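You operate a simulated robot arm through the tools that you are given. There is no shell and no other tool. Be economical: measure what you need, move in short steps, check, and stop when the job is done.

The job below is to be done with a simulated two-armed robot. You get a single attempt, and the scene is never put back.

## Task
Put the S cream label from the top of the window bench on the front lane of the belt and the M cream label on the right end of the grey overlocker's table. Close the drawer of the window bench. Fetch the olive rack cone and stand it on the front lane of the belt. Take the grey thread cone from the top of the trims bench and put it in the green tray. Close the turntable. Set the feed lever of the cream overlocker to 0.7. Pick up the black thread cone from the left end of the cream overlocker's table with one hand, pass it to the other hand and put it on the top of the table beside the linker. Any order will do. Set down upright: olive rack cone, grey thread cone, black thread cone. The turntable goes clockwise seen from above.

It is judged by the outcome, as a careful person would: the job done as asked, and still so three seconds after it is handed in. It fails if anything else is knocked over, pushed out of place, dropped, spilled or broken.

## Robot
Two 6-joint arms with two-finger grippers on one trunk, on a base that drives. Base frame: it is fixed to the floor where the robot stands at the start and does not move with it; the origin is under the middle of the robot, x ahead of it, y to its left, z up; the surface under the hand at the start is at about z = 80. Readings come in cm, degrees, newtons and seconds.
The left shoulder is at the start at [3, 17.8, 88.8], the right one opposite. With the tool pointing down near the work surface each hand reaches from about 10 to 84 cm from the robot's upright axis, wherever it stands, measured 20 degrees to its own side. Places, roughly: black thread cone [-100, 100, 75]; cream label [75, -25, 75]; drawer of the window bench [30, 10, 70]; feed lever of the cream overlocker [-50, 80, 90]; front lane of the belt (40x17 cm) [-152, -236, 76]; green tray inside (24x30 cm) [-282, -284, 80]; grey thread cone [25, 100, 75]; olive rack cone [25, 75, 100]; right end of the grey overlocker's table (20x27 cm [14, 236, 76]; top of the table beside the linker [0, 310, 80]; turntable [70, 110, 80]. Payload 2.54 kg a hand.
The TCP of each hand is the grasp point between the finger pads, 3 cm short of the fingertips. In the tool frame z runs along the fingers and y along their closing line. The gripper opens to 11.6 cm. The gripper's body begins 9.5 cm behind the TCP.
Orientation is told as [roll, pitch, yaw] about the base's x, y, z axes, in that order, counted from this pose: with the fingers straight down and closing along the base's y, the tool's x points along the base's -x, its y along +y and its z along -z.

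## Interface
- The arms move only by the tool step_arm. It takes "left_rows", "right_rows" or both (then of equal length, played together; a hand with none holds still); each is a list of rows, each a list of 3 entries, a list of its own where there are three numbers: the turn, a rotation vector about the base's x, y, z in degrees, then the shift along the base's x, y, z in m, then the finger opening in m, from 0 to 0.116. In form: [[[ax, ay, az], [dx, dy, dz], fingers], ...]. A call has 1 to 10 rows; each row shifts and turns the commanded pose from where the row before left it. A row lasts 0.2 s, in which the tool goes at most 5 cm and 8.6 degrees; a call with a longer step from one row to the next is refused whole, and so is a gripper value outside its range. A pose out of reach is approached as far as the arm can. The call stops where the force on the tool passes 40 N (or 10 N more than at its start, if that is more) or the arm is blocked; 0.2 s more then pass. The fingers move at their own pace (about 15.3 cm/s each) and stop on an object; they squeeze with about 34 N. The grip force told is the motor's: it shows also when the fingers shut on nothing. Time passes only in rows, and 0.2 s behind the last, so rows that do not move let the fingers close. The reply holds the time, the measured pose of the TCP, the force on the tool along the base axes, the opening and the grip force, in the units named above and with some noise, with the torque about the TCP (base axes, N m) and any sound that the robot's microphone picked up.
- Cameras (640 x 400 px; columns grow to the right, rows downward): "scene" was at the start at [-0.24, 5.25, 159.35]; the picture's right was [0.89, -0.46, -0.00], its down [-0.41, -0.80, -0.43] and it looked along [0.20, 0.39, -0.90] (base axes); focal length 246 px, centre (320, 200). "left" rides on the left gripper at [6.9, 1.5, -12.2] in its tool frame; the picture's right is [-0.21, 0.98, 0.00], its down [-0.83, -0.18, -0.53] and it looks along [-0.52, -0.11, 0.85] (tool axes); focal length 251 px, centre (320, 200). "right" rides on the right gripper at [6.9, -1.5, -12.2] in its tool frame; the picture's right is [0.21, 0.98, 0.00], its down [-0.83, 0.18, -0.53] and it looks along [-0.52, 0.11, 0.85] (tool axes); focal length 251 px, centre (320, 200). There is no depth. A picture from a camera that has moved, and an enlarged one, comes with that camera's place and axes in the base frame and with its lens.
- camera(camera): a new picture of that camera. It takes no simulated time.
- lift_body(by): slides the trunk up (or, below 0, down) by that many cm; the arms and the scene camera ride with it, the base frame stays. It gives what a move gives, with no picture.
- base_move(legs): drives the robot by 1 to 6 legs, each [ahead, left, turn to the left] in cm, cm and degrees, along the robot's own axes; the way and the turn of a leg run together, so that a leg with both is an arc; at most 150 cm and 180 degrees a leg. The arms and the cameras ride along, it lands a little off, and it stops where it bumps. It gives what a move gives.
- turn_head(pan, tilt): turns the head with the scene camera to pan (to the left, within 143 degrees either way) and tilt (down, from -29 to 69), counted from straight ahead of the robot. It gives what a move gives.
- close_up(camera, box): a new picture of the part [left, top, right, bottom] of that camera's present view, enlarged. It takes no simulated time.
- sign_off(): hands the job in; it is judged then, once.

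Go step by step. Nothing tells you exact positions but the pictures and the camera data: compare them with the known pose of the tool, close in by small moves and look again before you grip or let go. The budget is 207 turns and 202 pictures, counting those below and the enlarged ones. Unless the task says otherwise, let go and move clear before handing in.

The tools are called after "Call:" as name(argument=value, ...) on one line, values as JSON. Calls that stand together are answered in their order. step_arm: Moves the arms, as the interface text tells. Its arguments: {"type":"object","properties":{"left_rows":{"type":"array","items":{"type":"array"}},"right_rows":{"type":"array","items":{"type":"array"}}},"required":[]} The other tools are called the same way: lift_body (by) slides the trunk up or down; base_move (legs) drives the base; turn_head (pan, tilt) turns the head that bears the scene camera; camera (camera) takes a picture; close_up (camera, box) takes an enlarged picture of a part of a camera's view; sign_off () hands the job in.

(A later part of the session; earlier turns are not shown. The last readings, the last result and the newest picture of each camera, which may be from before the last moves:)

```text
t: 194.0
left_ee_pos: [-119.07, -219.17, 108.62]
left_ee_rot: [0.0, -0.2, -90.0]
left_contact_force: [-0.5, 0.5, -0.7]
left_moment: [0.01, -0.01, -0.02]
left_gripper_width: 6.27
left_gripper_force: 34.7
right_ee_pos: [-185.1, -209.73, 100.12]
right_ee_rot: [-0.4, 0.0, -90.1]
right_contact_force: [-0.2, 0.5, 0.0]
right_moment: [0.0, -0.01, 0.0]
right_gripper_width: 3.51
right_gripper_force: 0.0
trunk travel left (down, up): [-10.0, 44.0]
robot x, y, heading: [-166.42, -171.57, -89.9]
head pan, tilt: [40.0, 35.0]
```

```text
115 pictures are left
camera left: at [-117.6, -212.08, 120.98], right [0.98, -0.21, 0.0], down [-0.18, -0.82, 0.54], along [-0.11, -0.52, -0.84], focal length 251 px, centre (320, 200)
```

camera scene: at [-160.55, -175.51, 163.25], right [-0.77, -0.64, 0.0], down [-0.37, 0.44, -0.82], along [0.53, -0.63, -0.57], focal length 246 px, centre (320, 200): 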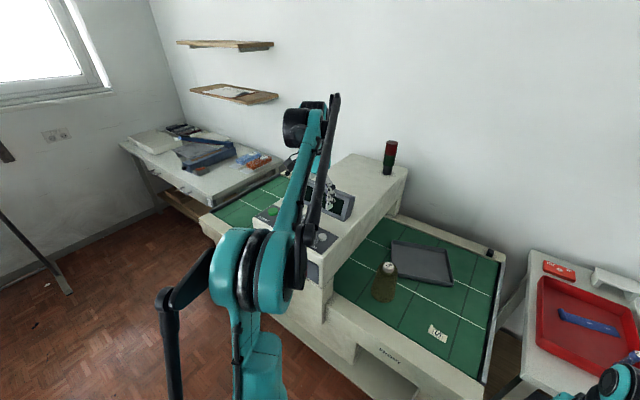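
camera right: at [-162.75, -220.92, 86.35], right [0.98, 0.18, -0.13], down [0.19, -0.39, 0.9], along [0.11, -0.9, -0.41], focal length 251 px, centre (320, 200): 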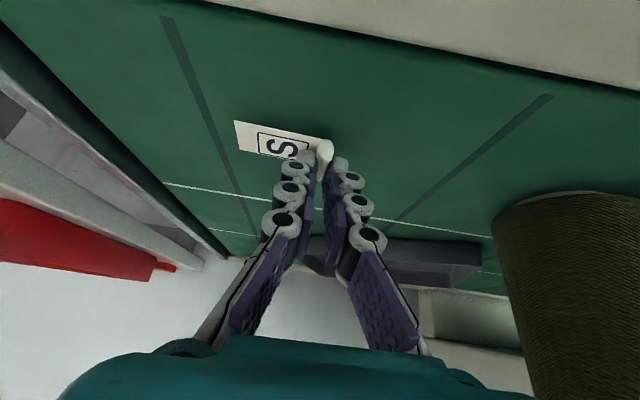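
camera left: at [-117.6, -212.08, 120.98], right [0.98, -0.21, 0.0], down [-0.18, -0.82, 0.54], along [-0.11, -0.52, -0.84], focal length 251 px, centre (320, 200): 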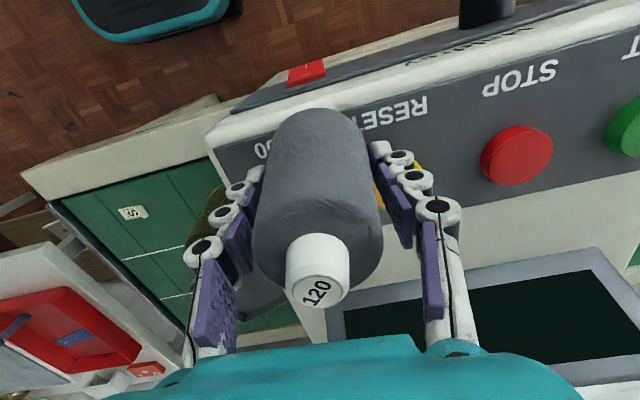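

Call:
step_arm(left_rows=[[[0, 0, 0], [0, 0, 0.02], 0.02], [[0, 0, 0], [0, 0, 0.035], 0.02], [[0, 0, 0], [0, 0, 0.04], 0.02], [[0, 0, 0], [0, 0.02, 0.04], 0.02], [[0, 0, 0], [0, 0.035, 0.03], 0.02], [[0, 0, 0], [-0.02, 0.04, 0], 0.02], [[0, 0, 0], [-0.02, 0.03, 0], 0.02], [[0, 0, 0], [-0.03, 0, 0], 0.02]])

Call:
camera(camera="left")

Call:
camera(camera="scene")

```text
t: 195.8
left_ee_pos: [-126.23, -206.5, 125.23]
left_ee_rot: [0.1, -0.2, -89.9]
left_contact_force: [-0.6, -0.3, -1.5]
left_moment: [0.04, -0.04, -0.01]
left_gripper_width: 6.22
left_gripper_force: 34.0
right_ee_pos: [-185.28, -209.72, 100.11]
right_ee_rot: [-0.6, -0.2, -90.1]
right_contact_force: [1.0, 0.5, 0.1]
right_moment: [-0.03, 0.0, -0.01]
right_gripper_width: 3.49
right_gripper_force: 0.0
trunk travel left (down, up): [-10.0, 44.0]
robot x, y, heading: [-166.31, -171.73, -90.0]
head pan, tilt: [40.0, 35.0]
```

```text
114 pictures are left
camera left: at [-124.74, -199.46, 137.52], right [0.98, -0.21, 0.0], down [-0.18, -0.82, 0.54], along [-0.11, -0.52, -0.84], focal length 251 px, centre (320, 200)
```

left: 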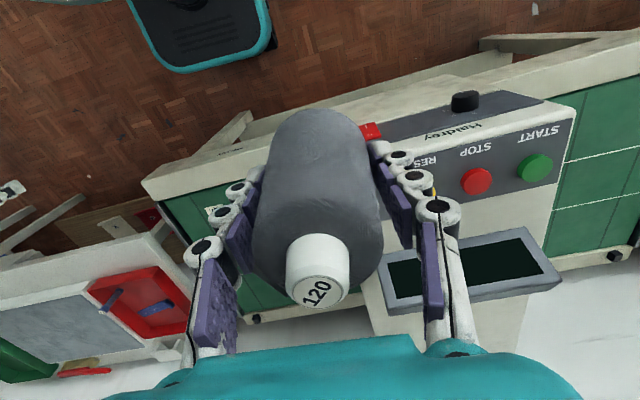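

```text
113 pictures are left
camera scene: at [-160.7, -175.52, 163.25], right [-0.76, -0.64, 0.0], down [-0.37, 0.44, -0.82], along [0.53, -0.63, -0.57], focal length 246 px, centre (320, 200)
```

scene: 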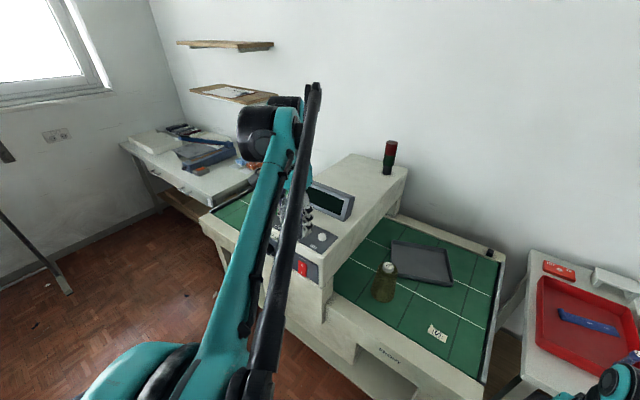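

Call:
step_arm(left_rows=[[[0, 0, 0], [-0.045, 0, 0], 0.02], [[0, 0, 0], [-0.045, 0, 0], 0.02], [[0, 0, 0], [-0.045, 0, 0], 0.02], [[0, 0, 0], [-0.045, 0, 0], 0.02]])

Call:
base_move(legs=[[15, 0, 0], [0, -130, 0], [10, 0, 0]])

Call:
turn_head(pan=5, tilt=45)

Call:
camera(camera="scene")

Call:
camera(camera="left")

```text
t: 196.8
left_ee_pos: [-144.26, -206.65, 125.38]
left_ee_rot: [0.1, -0.1, -90.0]
left_contact_force: [0.8, 0.0, -1.2]
left_moment: [0.03, 0.0, -0.03]
left_gripper_width: 6.27
left_gripper_force: 33.9
right_ee_pos: [-185.22, -209.72, 100.16]
right_ee_rot: [-0.6, -0.1, -90.1]
right_contact_force: [-0.4, 0.7, 0.6]
right_moment: [0.02, 0.01, 0.03]
right_gripper_width: 3.52
right_gripper_force: 0.0
trunk travel left (down, up): [-10.0, 44.0]
robot x, y, heading: [-166.11, -171.66, -90.0]
head pan, tilt: [40.0, 35.0]
```

```text
t: 205.2
left_ee_pos: [-275.22, -231.73, 125.31]
left_ee_rot: [0.0, -0.1, -90.1]
left_contact_force: [-0.5, -1.0, -1.4]
left_moment: [0.06, 0.01, -0.01]
left_gripper_width: 6.29
left_gripper_force: 34.0
right_ee_pos: [-316.5, -234.8, 100.1]
right_ee_rot: [-0.5, -0.1, -90.2]
right_contact_force: [0.4, 0.1, -0.8]
right_moment: [0.05, -0.01, -0.02]
right_gripper_width: 3.52
right_gripper_force: 0.1
trunk travel left (down, up): [-10.0, 44.0]
robot x, y, heading: [-297.31, -196.42, -89.8]
head pan, tilt: [40.0, 35.0]
```

```text
t: 206.2
left_ee_pos: [-275.36, -231.63, 125.43]
left_ee_rot: [-0.2, -0.1, -90.2]
left_contact_force: [0.7, -0.8, -1.2]
left_moment: [-0.06, -0.01, 0.0]
left_gripper_width: 6.27
left_gripper_force: 33.8
right_ee_pos: [-316.39, -234.65, 100.2]
right_ee_rot: [-0.6, 0.0, -90.2]
right_contact_force: [0.6, -0.1, 0.0]
right_moment: [-0.02, 0.0, -0.02]
right_gripper_width: 3.5
right_gripper_force: 0.1
trunk travel left (down, up): [-10.0, 44.0]
robot x, y, heading: [-297.69, -196.5, -90.2]
head pan, tilt: [5.0, 45.0]
```

```text
112 pictures are left
camera scene: at [-296.75, -201.83, 161.77], right [-1.0, -0.09, 0.0], down [-0.06, 0.7, -0.71], along [0.06, -0.7, -0.71], focal length 246 px, centre (320, 200)
```

scene: 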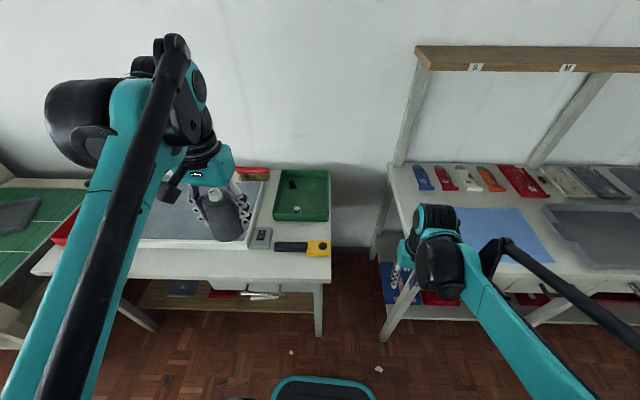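

```text
111 pictures are left
camera left: at [-273.85, -224.62, 137.59], right [0.98, -0.22, 0.0], down [-0.18, -0.82, 0.54], along [-0.12, -0.52, -0.84], focal length 251 px, centre (320, 200)
```

left: 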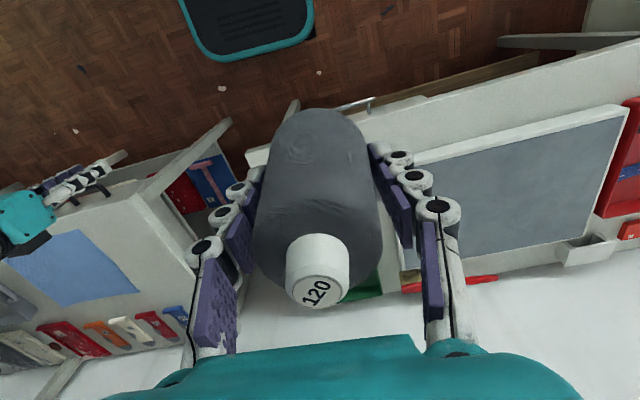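

Call:
base_move(legs=[[11, 0, 0]])

Call:
step_arm(left_rows=[[[0, 0, 0], [-0.02, -0.04, 0], 0.02], [[0, 0, 0], [-0.02, -0.04, 0], 0.02], [[0, 0, 0], [-0.02, -0.04, 0], 0.02], [[0, 0, 0], [-0.02, -0.04, 0], 0.02], [[0, 0, 0], [-0.02, -0.04, 0], 0.02], [[0, 0, 0], [0, -0.045, 0], 0.02], [[0, 0, 0], [0, -0.045, 0], 0.02], [[0, 0, 0], [0, -0.045, 0], 0.02], [[0, 0, 0], [0, -0.045, 0], 0.02]])

Call:
camera(camera="left")

Call:
camera(camera="scene")

```text
t: 207.4
left_ee_pos: [-275.41, -242.95, 125.15]
left_ee_rot: [0.0, -0.1, -90.0]
left_contact_force: [1.0, -0.9, -2.1]
left_moment: [0.04, 0.0, 0.01]
left_gripper_width: 6.28
left_gripper_force: 34.3
right_ee_pos: [-316.38, -245.85, 100.09]
right_ee_rot: [-0.5, -0.1, -90.1]
right_contact_force: [0.7, 0.0, 0.0]
right_moment: [0.08, 0.01, 0.0]
right_gripper_width: 3.51
right_gripper_force: 0.1
trunk travel left (down, up): [-10.0, 44.0]
robot x, y, heading: [-297.75, -207.25, -90.1]
head pan, tilt: [5.0, 45.0]
```

```text
t: 209.4
left_ee_pos: [-284.96, -274.59, 121.07]
left_ee_rot: [0.1, -0.1, -90.1]
left_contact_force: [0.2, 0.1, -1.6]
left_moment: [0.03, 0.01, 0.03]
left_gripper_width: 6.29
left_gripper_force: 34.1
left hand out of reach, approached as far as the arm can: row 8, 9
right_ee_pos: [-316.38, -245.79, 100.11]
right_ee_rot: [-0.6, -0.2, -90.2]
right_contact_force: [0.2, -0.6, 0.2]
right_moment: [0.04, 0.04, -0.01]
right_gripper_width: 3.49
right_gripper_force: 0.1
trunk travel left (down, up): [-10.0, 44.0]
robot x, y, heading: [-297.38, -207.65, -90.0]
head pan, tilt: [5.0, 45.0]
```

```text
110 pictures are left
camera left: at [-283.4, -267.52, 133.35], right [0.98, -0.22, 0.0], down [-0.18, -0.82, 0.54], along [-0.11, -0.52, -0.84], focal length 251 px, centre (320, 200)
```

left: 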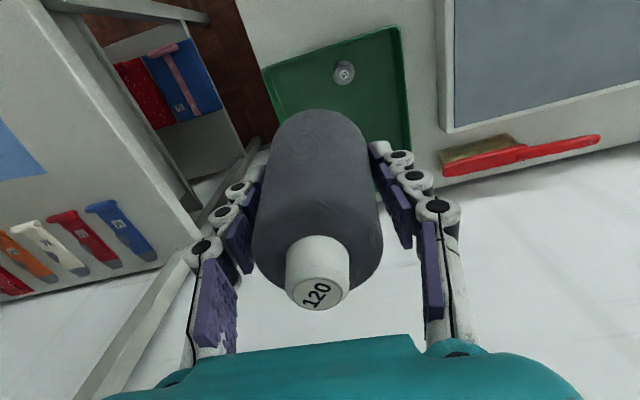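

```text
109 pictures are left
camera scene: at [-296.77, -213.07, 161.76], right [-1.0, -0.09, 0.0], down [-0.06, 0.71, -0.71], along [0.06, -0.7, -0.71], focal length 246 px, centre (320, 200)
```

scene: 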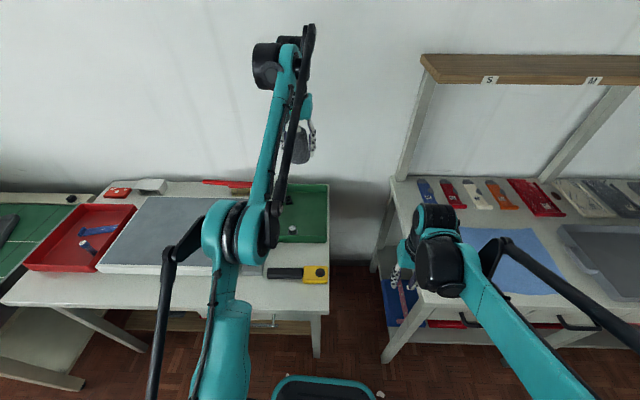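

Call:
step_arm(left_rows=[[[0, 0, 0], [-0.001, -0.01, -0.045], 0.02], [[0, 0, 0], [-0.001, -0.015, -0.045], 0.02], [[0, 0, 0], [-0.001, -0.025, -0.04], 0.02], [[0, 0, 0], [-0.001, -0.025, -0.04], 0.02], [[0, 0, 0], [-0.001, -0.02, -0.02], 0.02]])

Call:
camera(camera="left")

Call:
camera(camera="scene")

```text
t: 210.6
left_ee_pos: [-285.35, -283.78, 102.1]
left_ee_rot: [0.0, -0.1, -90.2]
left_contact_force: [-0.1, -1.1, -1.9]
left_moment: [0.03, 0.03, -0.03]
left_gripper_width: 6.28
left_gripper_force: 33.9
right_ee_pos: [-316.46, -245.71, 100.16]
right_ee_rot: [-0.4, -0.1, -90.2]
right_contact_force: [0.1, 0.3, -0.4]
right_moment: [-0.02, 0.01, 0.01]
right_gripper_width: 3.52
right_gripper_force: 0.1
trunk travel left (down, up): [-10.0, 44.0]
robot x, y, heading: [-296.94, -207.27, -90.2]
head pan, tilt: [5.0, 45.0]
```

```text
108 pictures are left
camera left: at [-283.86, -276.85, 114.38], right [0.98, -0.22, 0.0], down [-0.18, -0.82, 0.54], along [-0.11, -0.52, -0.84], focal length 251 px, centre (320, 200)
```

left: 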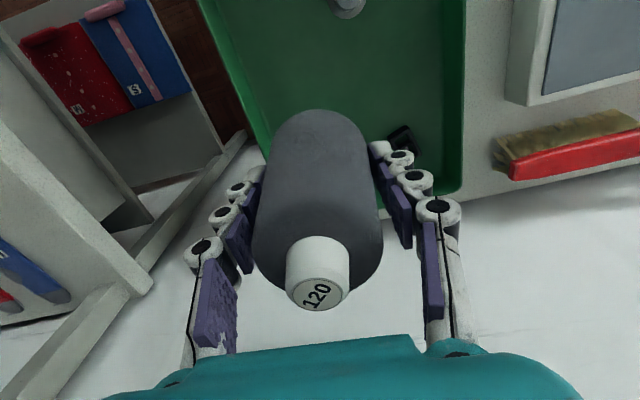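

```text
107 pictures are left
camera scene: at [-296.76, -213.03, 161.76], right [-1.0, -0.09, 0.0], down [-0.06, 0.71, -0.71], along [0.06, -0.7, -0.71], focal length 246 px, centre (320, 200)
```

scene: 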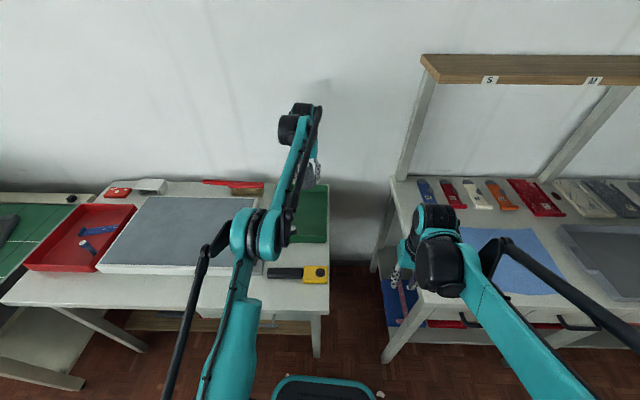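

Call:
step_arm(left_rows=[[[0, 0, 0], [-0.003, 0, -0.045], 0.02], [[0, 0, 0], [0, 0, -0.045], 0.02], [[0, 0, 0], [0, 0, -0.035], 0.02], [[0, 0, 0], [0, 0, -0.008], 0.02]])

Call:
step_arm(left_rows=[[[0, 0, 0], [0, 0, -0.006], 0.02], [[0, 0, 0], [0, 0, -0.006], 0.02]])

Call:
camera(camera="left")

```text
t: 211.6
left_ee_pos: [-285.77, -283.87, 89.02]
left_ee_rot: [0.1, -0.3, -90.1]
left_contact_force: [-0.9, -0.1, -0.6]
left_moment: [0.01, -0.02, -0.02]
left_gripper_width: 6.3
left_gripper_force: 33.9
right_ee_pos: [-316.41, -245.76, 100.18]
right_ee_rot: [-0.5, 0.0, -90.2]
right_contact_force: [0.3, -0.3, 0.2]
right_moment: [0.02, -0.01, -0.03]
right_gripper_width: 3.48
right_gripper_force: 0.1
trunk travel left (down, up): [-10.0, 44.0]
robot x, y, heading: [-297.11, -207.74, -90.0]
head pan, tilt: [5.0, 45.0]
```

```text
t: 212.2
left_ee_pos: [-285.7, -283.83, 87.7]
left_ee_rot: [0.0, -0.2, -90.1]
left_contact_force: [-0.1, -0.1, -1.8]
left_moment: [-0.01, -0.01, -0.03]
left_gripper_width: 6.28
left_gripper_force: 34.0
right_ee_pos: [-316.45, -245.71, 100.08]
right_ee_rot: [-0.5, -0.2, -90.2]
right_contact_force: [0.3, 0.1, -0.3]
right_moment: [0.03, -0.01, 0.01]
right_gripper_width: 3.49
right_gripper_force: 0.1
trunk travel left (down, up): [-10.0, 44.0]
robot x, y, heading: [-297.27, -207.54, -90.3]
head pan, tilt: [5.0, 45.0]
```

```text
106 pictures are left
camera left: at [-284.16, -276.84, 99.98], right [0.98, -0.22, 0.0], down [-0.18, -0.82, 0.54], along [-0.11, -0.52, -0.84], focal length 251 px, centre (320, 200)
```

left: 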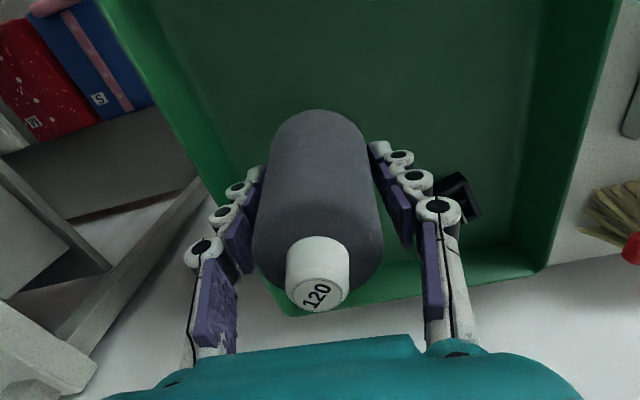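

Call:
step_arm(left_rows=[[[0, 0, 0], [0.003, 0, -0.006], 0.02], [[0, 0, 0], [0, 0, -0.006], 0.02]])

Call:
step_arm(left_rows=[[[0, 0, 0], [0, 0, -0.004], 0.02], [[0, 0, 0], [0, 0, -0.004], 0.02]])

```text
t: 212.8
left_ee_pos: [-285.33, -283.89, 86.57]
left_ee_rot: [0.0, -0.2, -90.1]
left_contact_force: [0.3, 0.0, -2.1]
left_moment: [0.02, -0.01, 0.0]
left_gripper_width: 6.27
left_gripper_force: 33.6
right_ee_pos: [-316.51, -245.69, 100.2]
right_ee_rot: [-0.5, -0.1, -90.2]
right_contact_force: [0.6, 0.3, -0.1]
right_moment: [0.0, 0.0, -0.02]
right_gripper_width: 3.51
right_gripper_force: 0.0
trunk travel left (down, up): [-10.0, 44.0]
robot x, y, heading: [-297.51, -207.35, -90.0]
head pan, tilt: [5.0, 45.0]
```

```text
t: 213.4
left_ee_pos: [-285.47, -283.87, 85.63]
left_ee_rot: [0.0, -0.3, -90.1]
left_contact_force: [-0.1, 0.4, -2.0]
left_moment: [0.03, 0.02, -0.02]
left_gripper_width: 6.25
left_gripper_force: 33.9
right_ee_pos: [-316.28, -245.59, 100.26]
right_ee_rot: [-0.5, 0.0, -90.1]
right_contact_force: [0.1, 0.2, 0.3]
right_moment: [-0.02, 0.01, 0.01]
right_gripper_width: 3.52
right_gripper_force: 0.0
trunk travel left (down, up): [-10.0, 44.0]
robot x, y, heading: [-297.33, -206.96, -89.9]
head pan, tilt: [5.0, 45.0]
```

Call:
step_arm(left_rows=[[[0, 0, 0], [0, 0, -0.004], 0.02], [[0, 0, 0], [0, 0, -0.003], 0.02]])

Call:
step_arm(left_rows=[[[0, 0, 0], [0, 0, -0.003], 0.02], [[0, 0, 0], [0, 0, -0.002], 0.02]])

```text
t: 214.0
left_ee_pos: [-285.27, -283.73, 85.07]
left_ee_rot: [0.0, -0.1, -90.1]
left_contact_force: [-0.6, 0.2, -1.5]
left_moment: [0.03, 0.02, 0.0]
left_gripper_width: 6.25
left_gripper_force: 33.9
right_ee_pos: [-316.37, -245.63, 100.1]
right_ee_rot: [-0.6, -0.1, -90.2]
right_contact_force: [0.2, 0.2, 0.4]
right_moment: [0.01, 0.0, 0.0]
right_gripper_width: 3.51
right_gripper_force: 0.0
trunk travel left (down, up): [-10.0, 44.0]
robot x, y, heading: [-297.71, -207.63, -90.3]
head pan, tilt: [5.0, 45.0]
```

```text
t: 214.6
left_ee_pos: [-285.4, -283.9, 84.71]
left_ee_rot: [0.1, -0.3, -90.1]
left_contact_force: [0.8, -6.1, 16.0]
left_moment: [-0.14, 0.23, 0.08]
left_gripper_width: 6.26
left_gripper_force: 34.2
right_ee_pos: [-316.39, -245.67, 100.27]
right_ee_rot: [-0.5, -0.2, -90.3]
right_contact_force: [-0.3, 0.4, 0.0]
right_moment: [0.0, 0.02, -0.02]
right_gripper_width: 3.49
right_gripper_force: 0.0
trunk travel left (down, up): [-10.0, 44.0]
robot x, y, heading: [-297.64, -207.61, -89.9]
head pan, tilt: [5.0, 45.0]
```

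Contact on the tray floor; I release and check.

Call:
step_arm(left_rows=[[[0, 0, 0], [0, 0, 0.0], 0.07], [[0, 0, 0], [0, 0, 0], 0.085], [[0, 0, 0], [0, 0, 0], 0.085], [[0, 0, 0], [0, 0, 0.03], 0.085], [[0, 0, 0], [0, 0, 0.04], 0.085], [[0, 0, 0], [0, 0, 0.04], 0.085], [[0, 0, 0], [0, 0.02, 0.04], 0.085], [[0, 0, 0], [0, 0.03, 0.03], 0.085], [[0, 0, 0], [0, 0.045, 0.0], 0.085], [[0, 0, 0], [0, 0.045, 0.0], 0.085]])

Call:
camera(camera="left")

Call:
camera(camera="scene")

```text
t: 216.8
left_ee_pos: [-285.5, -269.69, 102.65]
left_ee_rot: [0.0, -0.2, -90.0]
left_contact_force: [0.6, 0.9, -0.2]
left_moment: [-0.01, 0.0, 0.01]
left_gripper_width: 8.49
left_gripper_force: 0.2
right_ee_pos: [-316.48, -245.6, 100.08]
right_ee_rot: [-0.5, -0.1, -90.2]
right_contact_force: [0.2, 0.4, -0.5]
right_moment: [-0.03, 0.05, -0.02]
right_gripper_width: 3.49
right_gripper_force: 0.1
trunk travel left (down, up): [-10.0, 44.0]
robot x, y, heading: [-297.28, -207.25, -90.0]
head pan, tilt: [5.0, 45.0]
```

```text
105 pictures are left
camera left: at [-283.92, -262.59, 114.88], right [0.98, -0.22, 0.0], down [-0.18, -0.82, 0.54], along [-0.11, -0.53, -0.84], focal length 251 px, centre (320, 200)
```

left: 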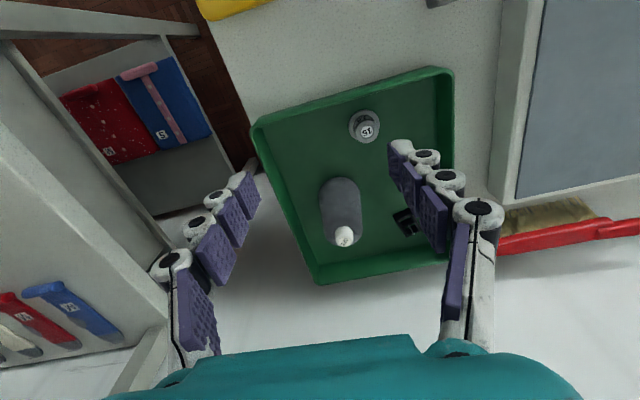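

```text
104 pictures are left
camera scene: at [-296.76, -212.72, 161.77], right [-1.0, -0.09, 0.0], down [-0.06, 0.7, -0.71], along [0.06, -0.71, -0.71], focal length 246 px, centre (320, 200)
```

scene: 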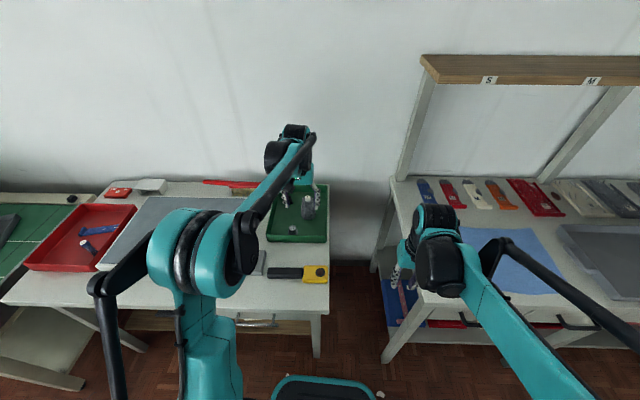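

Call:
step_arm(left_rows=[[[0, 0, 0], [0.015, 0.035, 0.03], 0.085], [[0, 0, 0], [0.015, 0.035, 0.03], 0.085], [[0, 0, 0], [0.015, 0.035, 0.03], 0.085], [[0, 0, 0], [0.015, 0.035, 0.03], 0.085], [[0, 0, 0], [0.015, 0.035, 0.0], 0.085], [[0, 0, 0], [0.015, 0.035, 0.0], 0.085]])

Call:
base_move(legs=[[-22, 0, 0], [0, 115, 0], [-20, 0, 0], [0, 150, 0], [0, 35, 0], [-100, 0, 0]])

Call:
base_move(legs=[[-40, 0, 0], [0, 0, 90]])

Call:
turn_head(pan=-10, tilt=50)

Call:
camera(camera="scene")

```text
t: 218.2
left_ee_pos: [-276.5, -248.73, 114.66]
left_ee_rot: [0.0, -0.3, -90.1]
left_contact_force: [0.6, 0.0, -0.1]
left_moment: [-0.04, 0.0, 0.02]
left_gripper_width: 8.49
left_gripper_force: 0.0
right_ee_pos: [-316.39, -245.58, 100.15]
right_ee_rot: [-0.5, -0.1, -90.1]
right_contact_force: [0.3, 0.3, 0.7]
right_moment: [-0.05, -0.01, -0.01]
right_gripper_width: 3.48
right_gripper_force: 0.1
trunk travel left (down, up): [-10.0, 44.0]
robot x, y, heading: [-297.28, -207.61, -89.9]
head pan, tilt: [5.0, 45.0]
```

```text
t: 240.1
left_ee_pos: [21.43, -106.43, 114.63]
left_ee_rot: [0.1, -0.1, -89.7]
left_contact_force: [0.0, 0.0, 0.6]
left_moment: [-0.01, 0.0, 0.01]
left_gripper_width: 8.52
left_gripper_force: 0.1
right_ee_pos: [-18.54, -103.56, 100.22]
right_ee_rot: [-0.6, -0.1, -89.8]
right_contact_force: [0.1, 0.4, -0.3]
right_moment: [0.0, -0.01, -0.03]
right_gripper_width: 3.5
right_gripper_force: 0.0
trunk travel left (down, up): [-10.0, 44.0]
robot x, y, heading: [0.09, -65.34, -89.5]
head pan, tilt: [5.0, 45.0]
```

```text
t: 246.4
left_ee_pos: [41.21, -4.33, 114.56]
left_ee_rot: [-0.1, -0.2, -0.3]
left_contact_force: [-0.2, -0.7, 0.2]
left_moment: [-0.01, 0.03, -0.01]
left_gripper_width: 8.49
left_gripper_force: 0.0
right_ee_pos: [37.98, -44.15, 100.2]
right_ee_rot: [-0.5, -0.2, -0.4]
right_contact_force: [-0.6, 0.0, 0.1]
right_moment: [-0.01, 0.01, -0.05]
right_gripper_width: 3.5
right_gripper_force: 0.0
trunk travel left (down, up): [-10.0, 44.0]
robot x, y, heading: [-0.16, -25.15, -0.0]
head pan, tilt: [5.0, 45.0]
```

```text
t: 247.2
left_ee_pos: [41.28, -4.28, 114.5]
left_ee_rot: [0.0, -0.2, -0.3]
left_contact_force: [-0.3, 0.2, -0.3]
left_moment: [0.0, 0.02, -0.01]
left_gripper_width: 8.49
left_gripper_force: 0.1
right_ee_pos: [37.91, -44.15, 100.1]
right_ee_rot: [-0.5, -0.1, -0.4]
right_contact_force: [0.4, -0.4, -0.9]
right_moment: [-0.02, -0.02, -0.01]
right_gripper_width: 3.5
right_gripper_force: 0.1
trunk travel left (down, up): [-10.0, 44.0]
robot x, y, heading: [-0.17, -25.19, -0.3]
head pan, tilt: [-10.0, 50.0]
```

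```text
103 pictures are left
camera scene: at [4.36, -26.65, 161.08], right [-0.18, -0.98, 0.0], down [-0.75, 0.14, -0.64], along [0.63, -0.11, -0.77], focal length 246 px, centre (320, 200)
```

scene: 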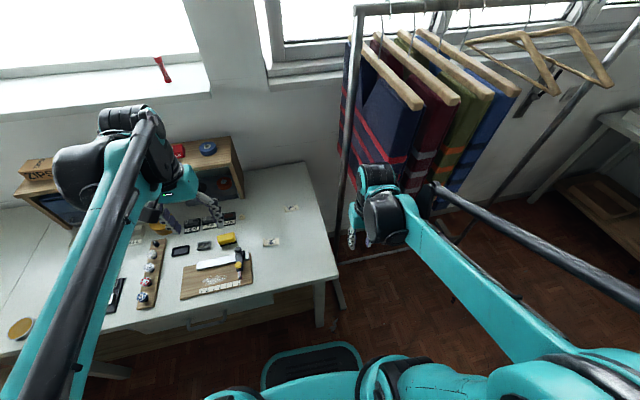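

Call:
step_arm(right_rows=[[[0, 0, 0], [0.02, 0.0375, 0], 0.035], [[0, 0, 0], [0.02, 0.0375, 0], 0.035], [[0, 0, 0], [0.02, 0.0375, 0], 0.035], [[0, 0, 0], [0.02, 0.0375, 0], 0.035], [[0, 0, 0], [0.02, 0.0375, 0], 0.035], [[0, 0, 0], [0.02, 0.0375, 0], 0.035], [[0, 0, 0], [0.02, 0.0375, -0.01], 0.035], [[0, 0, 0], [0.018, 0.0375, -0.01], 0.035]])

Call:
camera(camera="right")

```text
t: 249.0
left_ee_pos: [41.35, -4.15, 114.52]
left_ee_rot: [0.0, -0.2, -0.4]
left_contact_force: [1.0, -0.2, -0.9]
left_moment: [-0.03, -0.01, 0.0]
left_gripper_width: 8.45
left_gripper_force: 0.1
right_ee_pos: [53.79, -14.12, 98.06]
right_ee_rot: [-0.6, -0.1, -0.4]
right_contact_force: [0.4, 1.1, 0.8]
right_moment: [-0.02, 0.01, 0.0]
right_gripper_width: 3.49
right_gripper_force: 0.0
trunk travel left (down, up): [-10.0, 44.0]
robot x, y, heading: [0.05, -24.89, -0.4]
head pan, tilt: [-10.0, 50.0]
```

```text
102 pictures are left
camera right: at [46.79, -15.56, 110.32], right [-0.21, 0.98, -0.01], down [0.83, 0.18, 0.53], along [0.52, 0.1, -0.85], focal length 251 px, centre (320, 200)
```

right: 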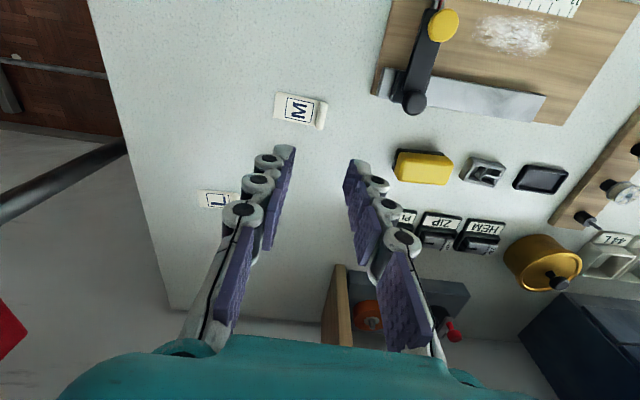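

Call:
step_arm(right_rows=[[[0, 0, 0], [-0.002, 0, -0.045], 0.03], [[0, 0, 0], [0, 0, -0.045], 0.03], [[0, 0, 0], [0, 0, -0.04], 0.03]])

Call:
camera(camera="right")

```text
t: 249.8
left_ee_pos: [41.27, -4.27, 114.51]
left_ee_rot: [0.0, -0.2, -0.3]
left_contact_force: [0.2, -0.6, 0.4]
left_moment: [-0.03, 0.03, 0.0]
left_gripper_width: 8.5
left_gripper_force: 0.0
right_ee_pos: [53.5, -14.3, 85.08]
right_ee_rot: [-0.4, -0.1, -0.3]
right_contact_force: [0.2, 0.6, 0.5]
right_moment: [-0.01, -0.01, -0.01]
right_gripper_width: 3.0
right_gripper_force: 0.1
trunk travel left (down, up): [-10.0, 44.0]
robot x, y, heading: [-0.16, -25.13, -0.4]
head pan, tilt: [-10.0, 50.0]
```

```text
101 pictures are left
camera right: at [46.47, -15.66, 97.27], right [-0.21, 0.98, -0.01], down [0.83, 0.18, 0.53], along [0.52, 0.1, -0.85], focal length 251 px, centre (320, 200)
```

right: 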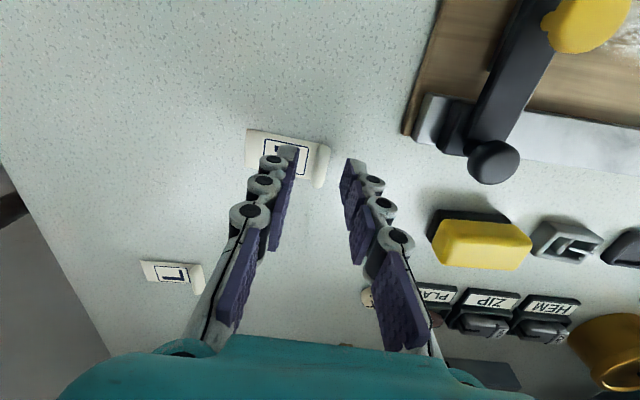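

Call:
step_arm(right_rows=[[[0, 0, 0], [0.003, 0, -0.01], 0.03], [[0, 0, 0], [0, 0, -0.006], 0.03], [[0, 0, 0], [0, 0, 0], 0.0], [[0, 0, 0], [0, 0, 0], 0.0], [[0, 0, 0], [0, 0, 0], 0.0]])

Call:
step_arm(right_rows=[[[0, 0, 0], [0, 0, 0.03], 0.0], [[0, 0, 0], [0, -0.01, 0.04], 0.0], [[0, 0, 0], [-0.02, -0.01, 0.04], 0.0], [[0, 0, 0], [-0.03, -0.02, 0.03], 0.0], [[0, 0, 0], [-0.03, -0.03, 0.01], 0.0], [[0, 0, 0], [-0.03, -0.03, 0.0], 0.0], [[0, 0, 0], [-0.03, -0.03, 0.0], 0.0]])

Call:
camera(camera="right")

```text
t: 251.0
left_ee_pos: [41.25, -4.32, 114.44]
left_ee_rot: [0.1, -0.2, -0.4]
left_contact_force: [-0.8, 0.4, 0.3]
left_moment: [0.0, 0.02, -0.01]
left_gripper_width: 8.49
left_gripper_force: 0.1
right_ee_pos: [53.76, -14.36, 83.48]
right_ee_rot: [-0.5, -0.2, -0.4]
right_contact_force: [-0.1, 0.6, -0.3]
right_moment: [0.02, 0.0, 0.01]
right_gripper_width: 0.64
right_gripper_force: 33.9
trunk travel left (down, up): [-10.0, 44.0]
robot x, y, heading: [-0.42, -24.85, -0.3]
head pan, tilt: [-10.0, 50.0]
```

```text
t: 252.6
left_ee_pos: [41.13, -4.42, 114.52]
left_ee_rot: [0.1, -0.2, -0.3]
left_contact_force: [0.1, -1.1, 0.4]
left_moment: [0.03, -0.03, 0.01]
left_gripper_width: 8.51
left_gripper_force: 0.1
right_ee_pos: [39.67, -27.29, 98.67]
right_ee_rot: [-0.6, -0.2, -0.4]
right_contact_force: [0.1, -0.7, 0.3]
right_moment: [0.03, 0.02, 0.02]
right_gripper_width: 0.67
right_gripper_force: 33.9
trunk travel left (down, up): [-10.0, 44.0]
robot x, y, heading: [-0.26, -25.28, -0.2]
head pan, tilt: [-10.0, 50.0]
```

```text
100 pictures are left
camera right: at [32.62, -28.65, 110.87], right [-0.21, 0.98, -0.01], down [0.83, 0.18, 0.54], along [0.53, 0.1, -0.84], focal length 251 px, centre (320, 200)
```

right: 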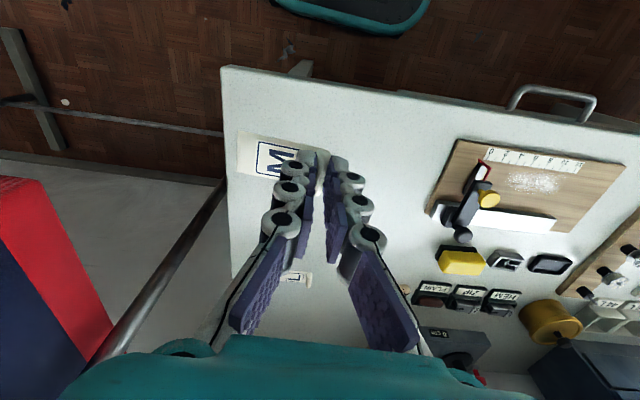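

Call:
base_move(legs=[[-20, 25, 0], [-27, 5, 0], [0, 0, 90]])

Call:
turn_head(pan=10, tilt=35)

Call:
camera(camera="scene")

```text
t: 260.0
left_ee_pos: [-67.21, 46.6, 114.61]
left_ee_rot: [0.0, -0.2, 88.5]
left_contact_force: [0.8, -0.1, 0.7]
left_moment: [0.03, -0.02, -0.02]
left_gripper_width: 8.5
left_gripper_force: 0.0
right_ee_pos: [-44.2, 44.71, 98.56]
right_ee_rot: [-0.4, -0.3, 88.4]
right_contact_force: [0.2, 0.5, 0.6]
right_moment: [0.05, -0.01, -0.04]
right_gripper_width: 0.65
right_gripper_force: 34.0
trunk travel left (down, up): [-10.0, 44.0]
robot x, y, heading: [-47.26, 4.35, 88.4]
head pan, tilt: [-10.0, 50.0]
```

```text
t: 260.8
left_ee_pos: [-67.05, 46.51, 114.45]
left_ee_rot: [0.0, -0.2, 88.4]
left_contact_force: [0.7, -0.7, 0.4]
left_moment: [0.03, 0.05, 0.02]
left_gripper_width: 8.5
left_gripper_force: 0.0
right_ee_pos: [-44.27, 44.81, 98.58]
right_ee_rot: [-0.5, -0.3, 88.4]
right_contact_force: [-0.3, 0.6, 0.3]
right_moment: [0.01, -0.02, -0.01]
right_gripper_width: 0.62
right_gripper_force: 34.2
trunk travel left (down, up): [-10.0, 44.0]
robot x, y, heading: [-47.57, 4.82, 88.5]
head pan, tilt: [10.0, 35.0]
```

```text
99 pictures are left
camera scene: at [-48.67, 10.28, 163.24], right [0.99, 0.15, 0.0], down [0.09, -0.57, -0.82], along [-0.12, 0.81, -0.57], focal length 246 px, centre (320, 200)
```

scene: 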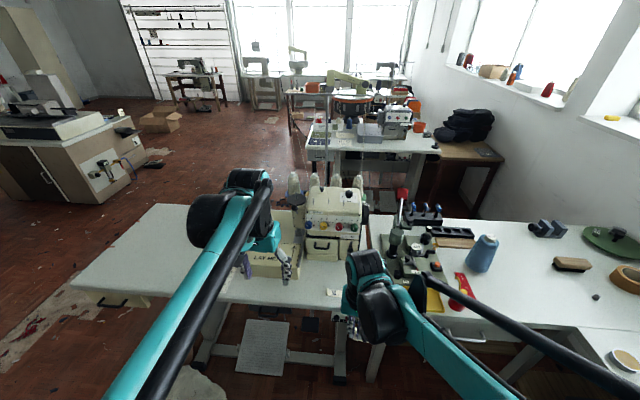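

Call:
close_up(camera="scene", box=[290, 175, 380, 250])

Call:
close_up(camera="scene", box=[330, 220, 380, 260])

Call:
camera(camera="right")

```text
5.33 times, centred on (335, 212) of scene
camera zoom: at [-48.67, 10.28, 163.24], right [0.99, 0.15, 0.0], down [0.09, -0.57, -0.82], along [-0.12, 0.81, -0.57], focal length 1312 px, centre (240, 133)
```

zoom: 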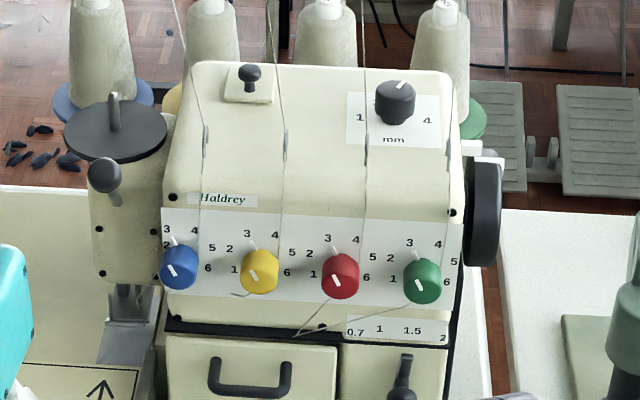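

```text
10.00 times, centred on (355, 240) of scene
camera zoom: at [-48.67, 10.28, 163.24], right [0.99, 0.15, 0.0], down [0.09, -0.57, -0.82], along [-0.12, 0.81, -0.57], focal length 2460 px, centre (-30, -200)
```

zoom: 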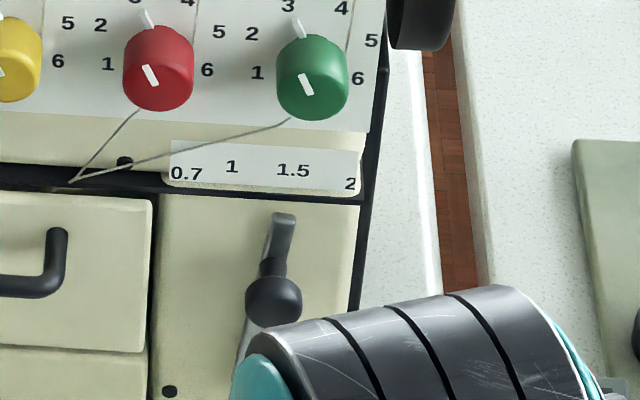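

```text
96 pictures are left
camera right: at [-43.12, 37.65, 110.84], right [-0.98, -0.19, -0.01], down [-0.16, 0.83, 0.53], along [-0.09, 0.53, -0.85], focal length 251 px, centre (320, 200)
```

right: 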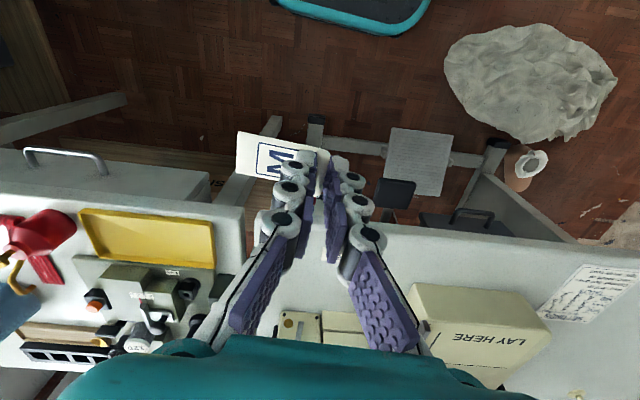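

Call:
step_arm(right_rows=[[[0, 0, 0], [0.03, -0.035, 0.01], 0.0], [[0, 0, 0], [0.03, -0.035, 0.01], 0.0], [[0, 0, 0], [0.03, -0.03, 0.01], 0.0], [[0, 0, 0], [0.04, 0, 0], 0.0]])

Call:
close_up(camera="scene", box=[320, 220, 385, 275])

```text
t: 261.8
left_ee_pos: [-67.15, 46.68, 114.48]
left_ee_rot: [0.0, -0.3, 88.5]
left_contact_force: [0.5, 0.7, 0.2]
left_moment: [-0.03, -0.02, -0.01]
left_gripper_width: 8.52
left_gripper_force: 0.0
right_ee_pos: [-31.32, 34.75, 101.76]
right_ee_rot: [-0.6, -0.1, 88.4]
right_contact_force: [0.3, -0.2, -0.1]
right_moment: [0.01, 0.04, -0.01]
right_gripper_width: 0.63
right_gripper_force: 34.0
trunk travel left (down, up): [-10.0, 44.0]
robot x, y, heading: [-47.65, 4.65, 88.4]
head pan, tilt: [10.0, 35.0]
```

```text
7.27 times, centred on (352, 248) of scene
camera zoom: at [-48.67, 10.38, 163.25], right [0.99, 0.15, 0.0], down [0.09, -0.57, -0.82], along [-0.12, 0.81, -0.57], focal length 1789 px, centre (84, -146)
```

zoom: 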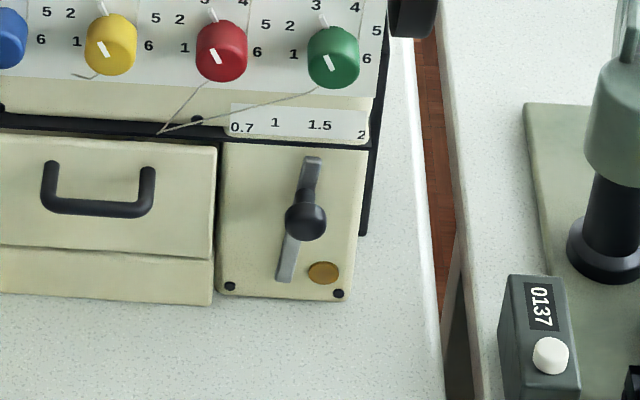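

Call:
close_up(camera="scene", box=[348, 232, 378, 264])

Call:
camera(camera="left")

```text
12.50 times, centred on (363, 248) of scene
camera zoom: at [-48.67, 10.38, 163.25], right [0.99, 0.15, 0.0], down [0.09, -0.57, -0.82], along [-0.12, 0.81, -0.57], focal length 3075 px, centre (-218, -400)
```

zoom: 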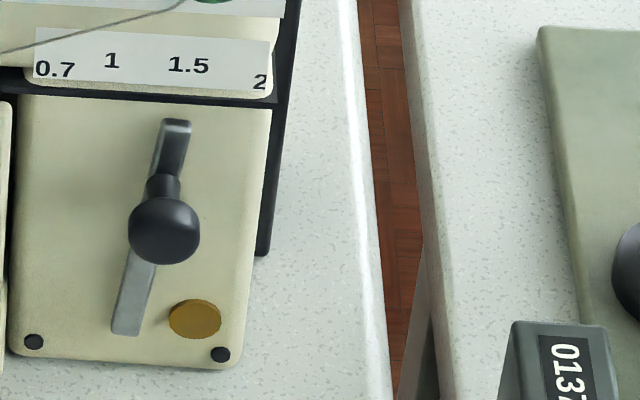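

```text
93 pictures are left
camera left: at [-68.76, 39.93, 126.79], right [-0.97, 0.24, 0.0], down [0.2, 0.82, 0.54], along [0.13, 0.52, -0.84], focal length 251 px, centre (320, 200)
```

left: 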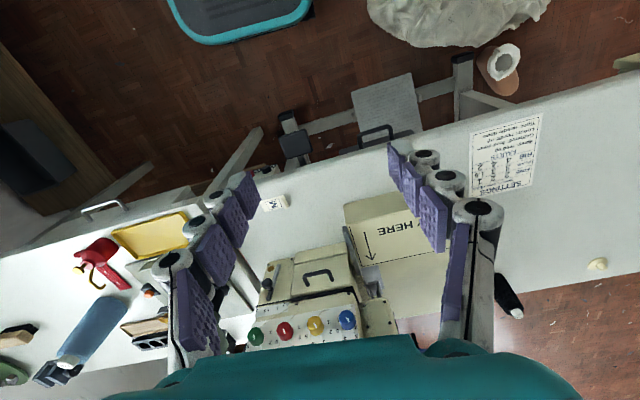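

Call:
step_arm(left_rows=[[[8.5, 0, 0], [0.029, 0.022, -0.02], 0.04], [[8.5, 0, 0], [0.029, 0.022, -0.025], 0.04], [[8.5, 0, 0], [0.029, 0.022, -0.029], 0.04], [[8.5, 0, 0], [0.029, 0.022, -0.029], 0.04], [[8.5, 0, 0], [0.029, 0.022, -0.029], 0.04], [[8.5, 0, 0], [0.029, 0.022, -0.029], 0.04], [[8.5, 0, 0], [0.029, 0.022, -0.029], 0.04], [[0, 0, 0], [0, 0.02, 0], 0.04]])

Call:
camera(camera="left")

Call:
close_up(camera="scene", box=[300, 200, 420, 290])

```text
t: 263.6
left_ee_pos: [-46.81, 64.15, 95.53]
left_ee_rot: [2.6, -59.7, 87.0]
left_contact_force: [-0.6, 0.7, 0.3]
left_moment: [-0.01, -0.01, 0.01]
left_gripper_width: 3.98
left_gripper_force: 0.1
right_ee_pos: [-31.39, 34.68, 101.69]
right_ee_rot: [-0.5, -0.3, 88.4]
right_contact_force: [-0.4, -0.5, 0.0]
right_moment: [0.0, 0.01, 0.0]
right_gripper_width: 0.65
right_gripper_force: 34.0
trunk travel left (down, up): [-10.0, 44.0]
robot x, y, heading: [-47.09, 4.72, 88.3]
head pan, tilt: [10.0, 35.0]
```

```text
92 pictures are left
camera left: at [-48.42, 50.13, 95.88], right [-0.97, 0.12, 0.21], down [0.2, -0.05, 0.98], along [0.13, 0.99, 0.02], focal length 251 px, centre (320, 200)
```

left: 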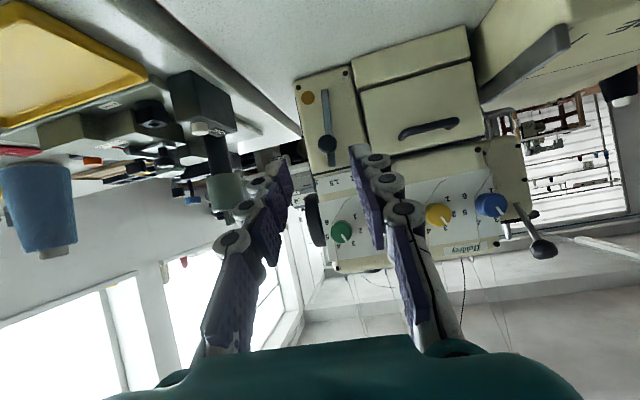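

```text
4.44 times, centred on (360, 245) of scene
camera zoom: at [-48.75, 10.25, 163.25], right [0.99, 0.15, 0.0], down [0.09, -0.57, -0.82], along [-0.12, 0.81, -0.57], focal length 1093 px, centre (142, 0)
```

zoom: 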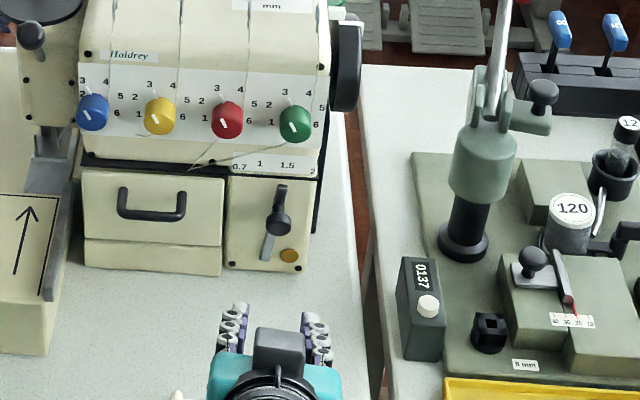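

Clear frontal view from the left camera. I zoom on the lever there.

Call:
close_up(camera="left", box=[280, 60, 390, 200])

```text
2.86 times, centred on (335, 130) of left
camera zoom: at [-48.42, 50.13, 95.88], right [-0.97, 0.12, 0.21], down [0.2, -0.05, 0.98], along [0.13, 0.99, 0.02], focal length 718 px, centre (277, 400)
```

zoom: 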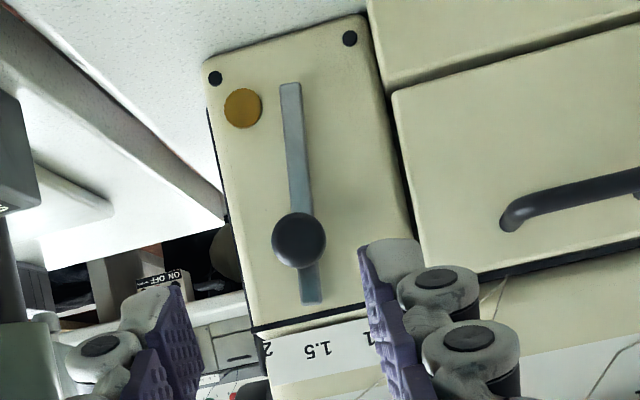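

Call:
step_arm(left_rows=[[[0, 0, 0], [0, 0.035, -0.011], 0.04], [[0, 0, 0], [0, 0.035, -0.011], 0.04], [[0, 0, 0], [0, 0.035, -0.011], 0.04], [[0, 0, 0], [0, 0.03, -0.01], 0.04], [[0, 0, 0], [0, 0.015, -0.003], 0.04]])

Call:
camera(camera="left")

```text
t: 264.8
left_ee_pos: [-46.67, 79.12, 90.88]
left_ee_rot: [2.7, -59.7, 86.9]
left_contact_force: [-0.3, 0.0, 0.4]
left_moment: [0.0, 0.0, 0.02]
left_gripper_width: 3.99
left_gripper_force: 0.0
right_ee_pos: [-31.42, 34.64, 101.71]
right_ee_rot: [-0.5, -0.1, 88.4]
right_contact_force: [-0.3, 0.2, 0.1]
right_moment: [0.0, -0.01, -0.02]
right_gripper_width: 0.64
right_gripper_force: 34.4
trunk travel left (down, up): [-10.0, 44.0]
robot x, y, heading: [-47.56, 4.71, 88.7]
head pan, tilt: [10.0, 35.0]
```

```text
89 pictures are left
camera left: at [-48.46, 65.22, 91.18], right [-0.97, 0.12, 0.21], down [0.2, -0.05, 0.98], along [0.13, 0.99, 0.02], focal length 251 px, centre (320, 200)
```

left: 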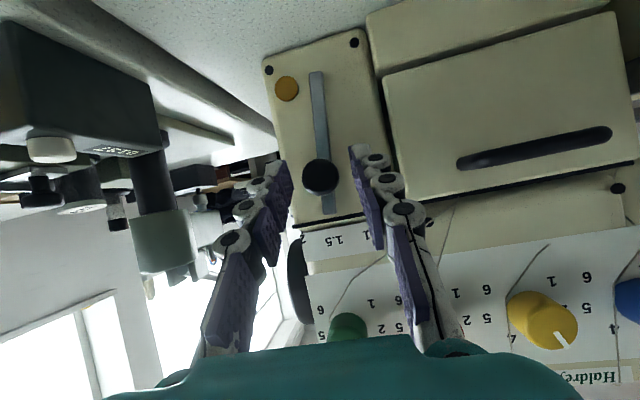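

Call:
step_arm(left_rows=[[[0, 0, 0], [0, 0.005, 0.0], 0.03], [[0, 0, 0], [0, 0, 0], 0.01], [[0, 0, 0], [0, 0, 0], 0.01], [[0, 0, 0], [0, 0, 0], 0.01]])

Call:
camera(camera="left")

```text
t: 265.8
left_ee_pos: [-46.79, 79.53, 90.78]
left_ee_rot: [2.5, -59.7, 87.0]
left_contact_force: [0.5, -1.1, -3.4]
left_moment: [0.18, -0.08, -0.12]
left_gripper_width: 2.11
left_gripper_force: 45.5
right_ee_pos: [-31.31, 34.75, 101.73]
right_ee_rot: [-0.5, -0.1, 88.3]
right_contact_force: [-0.2, -0.7, 1.0]
right_moment: [0.01, 0.01, 0.03]
right_gripper_width: 0.63
right_gripper_force: 34.4
trunk travel left (down, up): [-10.0, 44.0]
robot x, y, heading: [-46.96, 4.51, 88.4]
head pan, tilt: [10.0, 35.0]
```

```text
88 pictures are left
camera left: at [-48.45, 65.68, 91.18], right [-0.97, 0.12, 0.21], down [0.2, -0.05, 0.98], along [0.13, 0.99, 0.02], focal length 251 px, centre (320, 200)
```

left: 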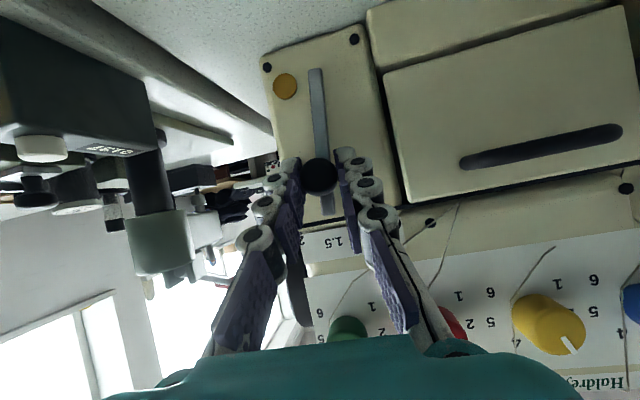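

Call:
step_arm(left_rows=[[[0, 0, 0], [-0.004, 0, 0.0], 0.01], [[0, 0, 0], [-0.004, 0, 0], 0.01], [[0, 0, 0], [-0.004, 0, 0], 0.01]])

Call:
close_up(camera="left", box=[250, 20, 420, 260])

```text
t: 266.6
left_ee_pos: [-47.82, 79.55, 90.94]
left_ee_rot: [2.7, -59.7, 86.8]
left_contact_force: [4.8, -1.2, 1.6]
left_moment: [0.31, -0.37, -0.12]
left_gripper_width: 2.11
left_gripper_force: 44.9
right_ee_pos: [-31.26, 34.76, 101.68]
right_ee_rot: [-0.6, -0.2, 88.5]
right_contact_force: [1.1, -0.8, 0.0]
right_moment: [-0.01, -0.01, 0.0]
right_gripper_width: 0.66
right_gripper_force: 33.6
trunk travel left (down, up): [-10.0, 44.0]
robot x, y, heading: [-47.19, 4.87, 88.5]
head pan, tilt: [10.0, 35.0]
```

```text
1.67 times, centred on (335, 140) of left
camera zoom: at [-49.62, 65.62, 91.27], right [-0.97, 0.12, 0.21], down [0.2, -0.05, 0.98], along [0.13, 0.99, 0.02], focal length 419 px, centre (295, 300)
```

zoom: 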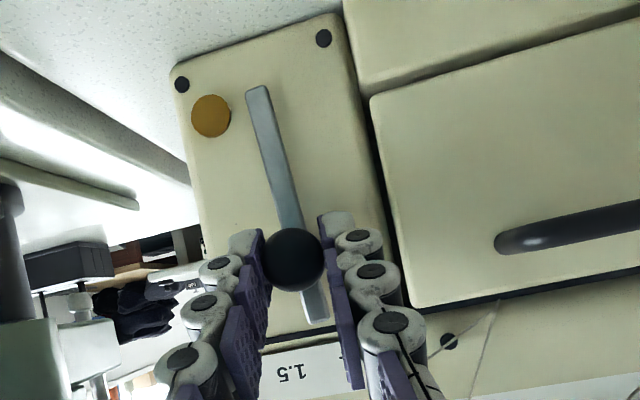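

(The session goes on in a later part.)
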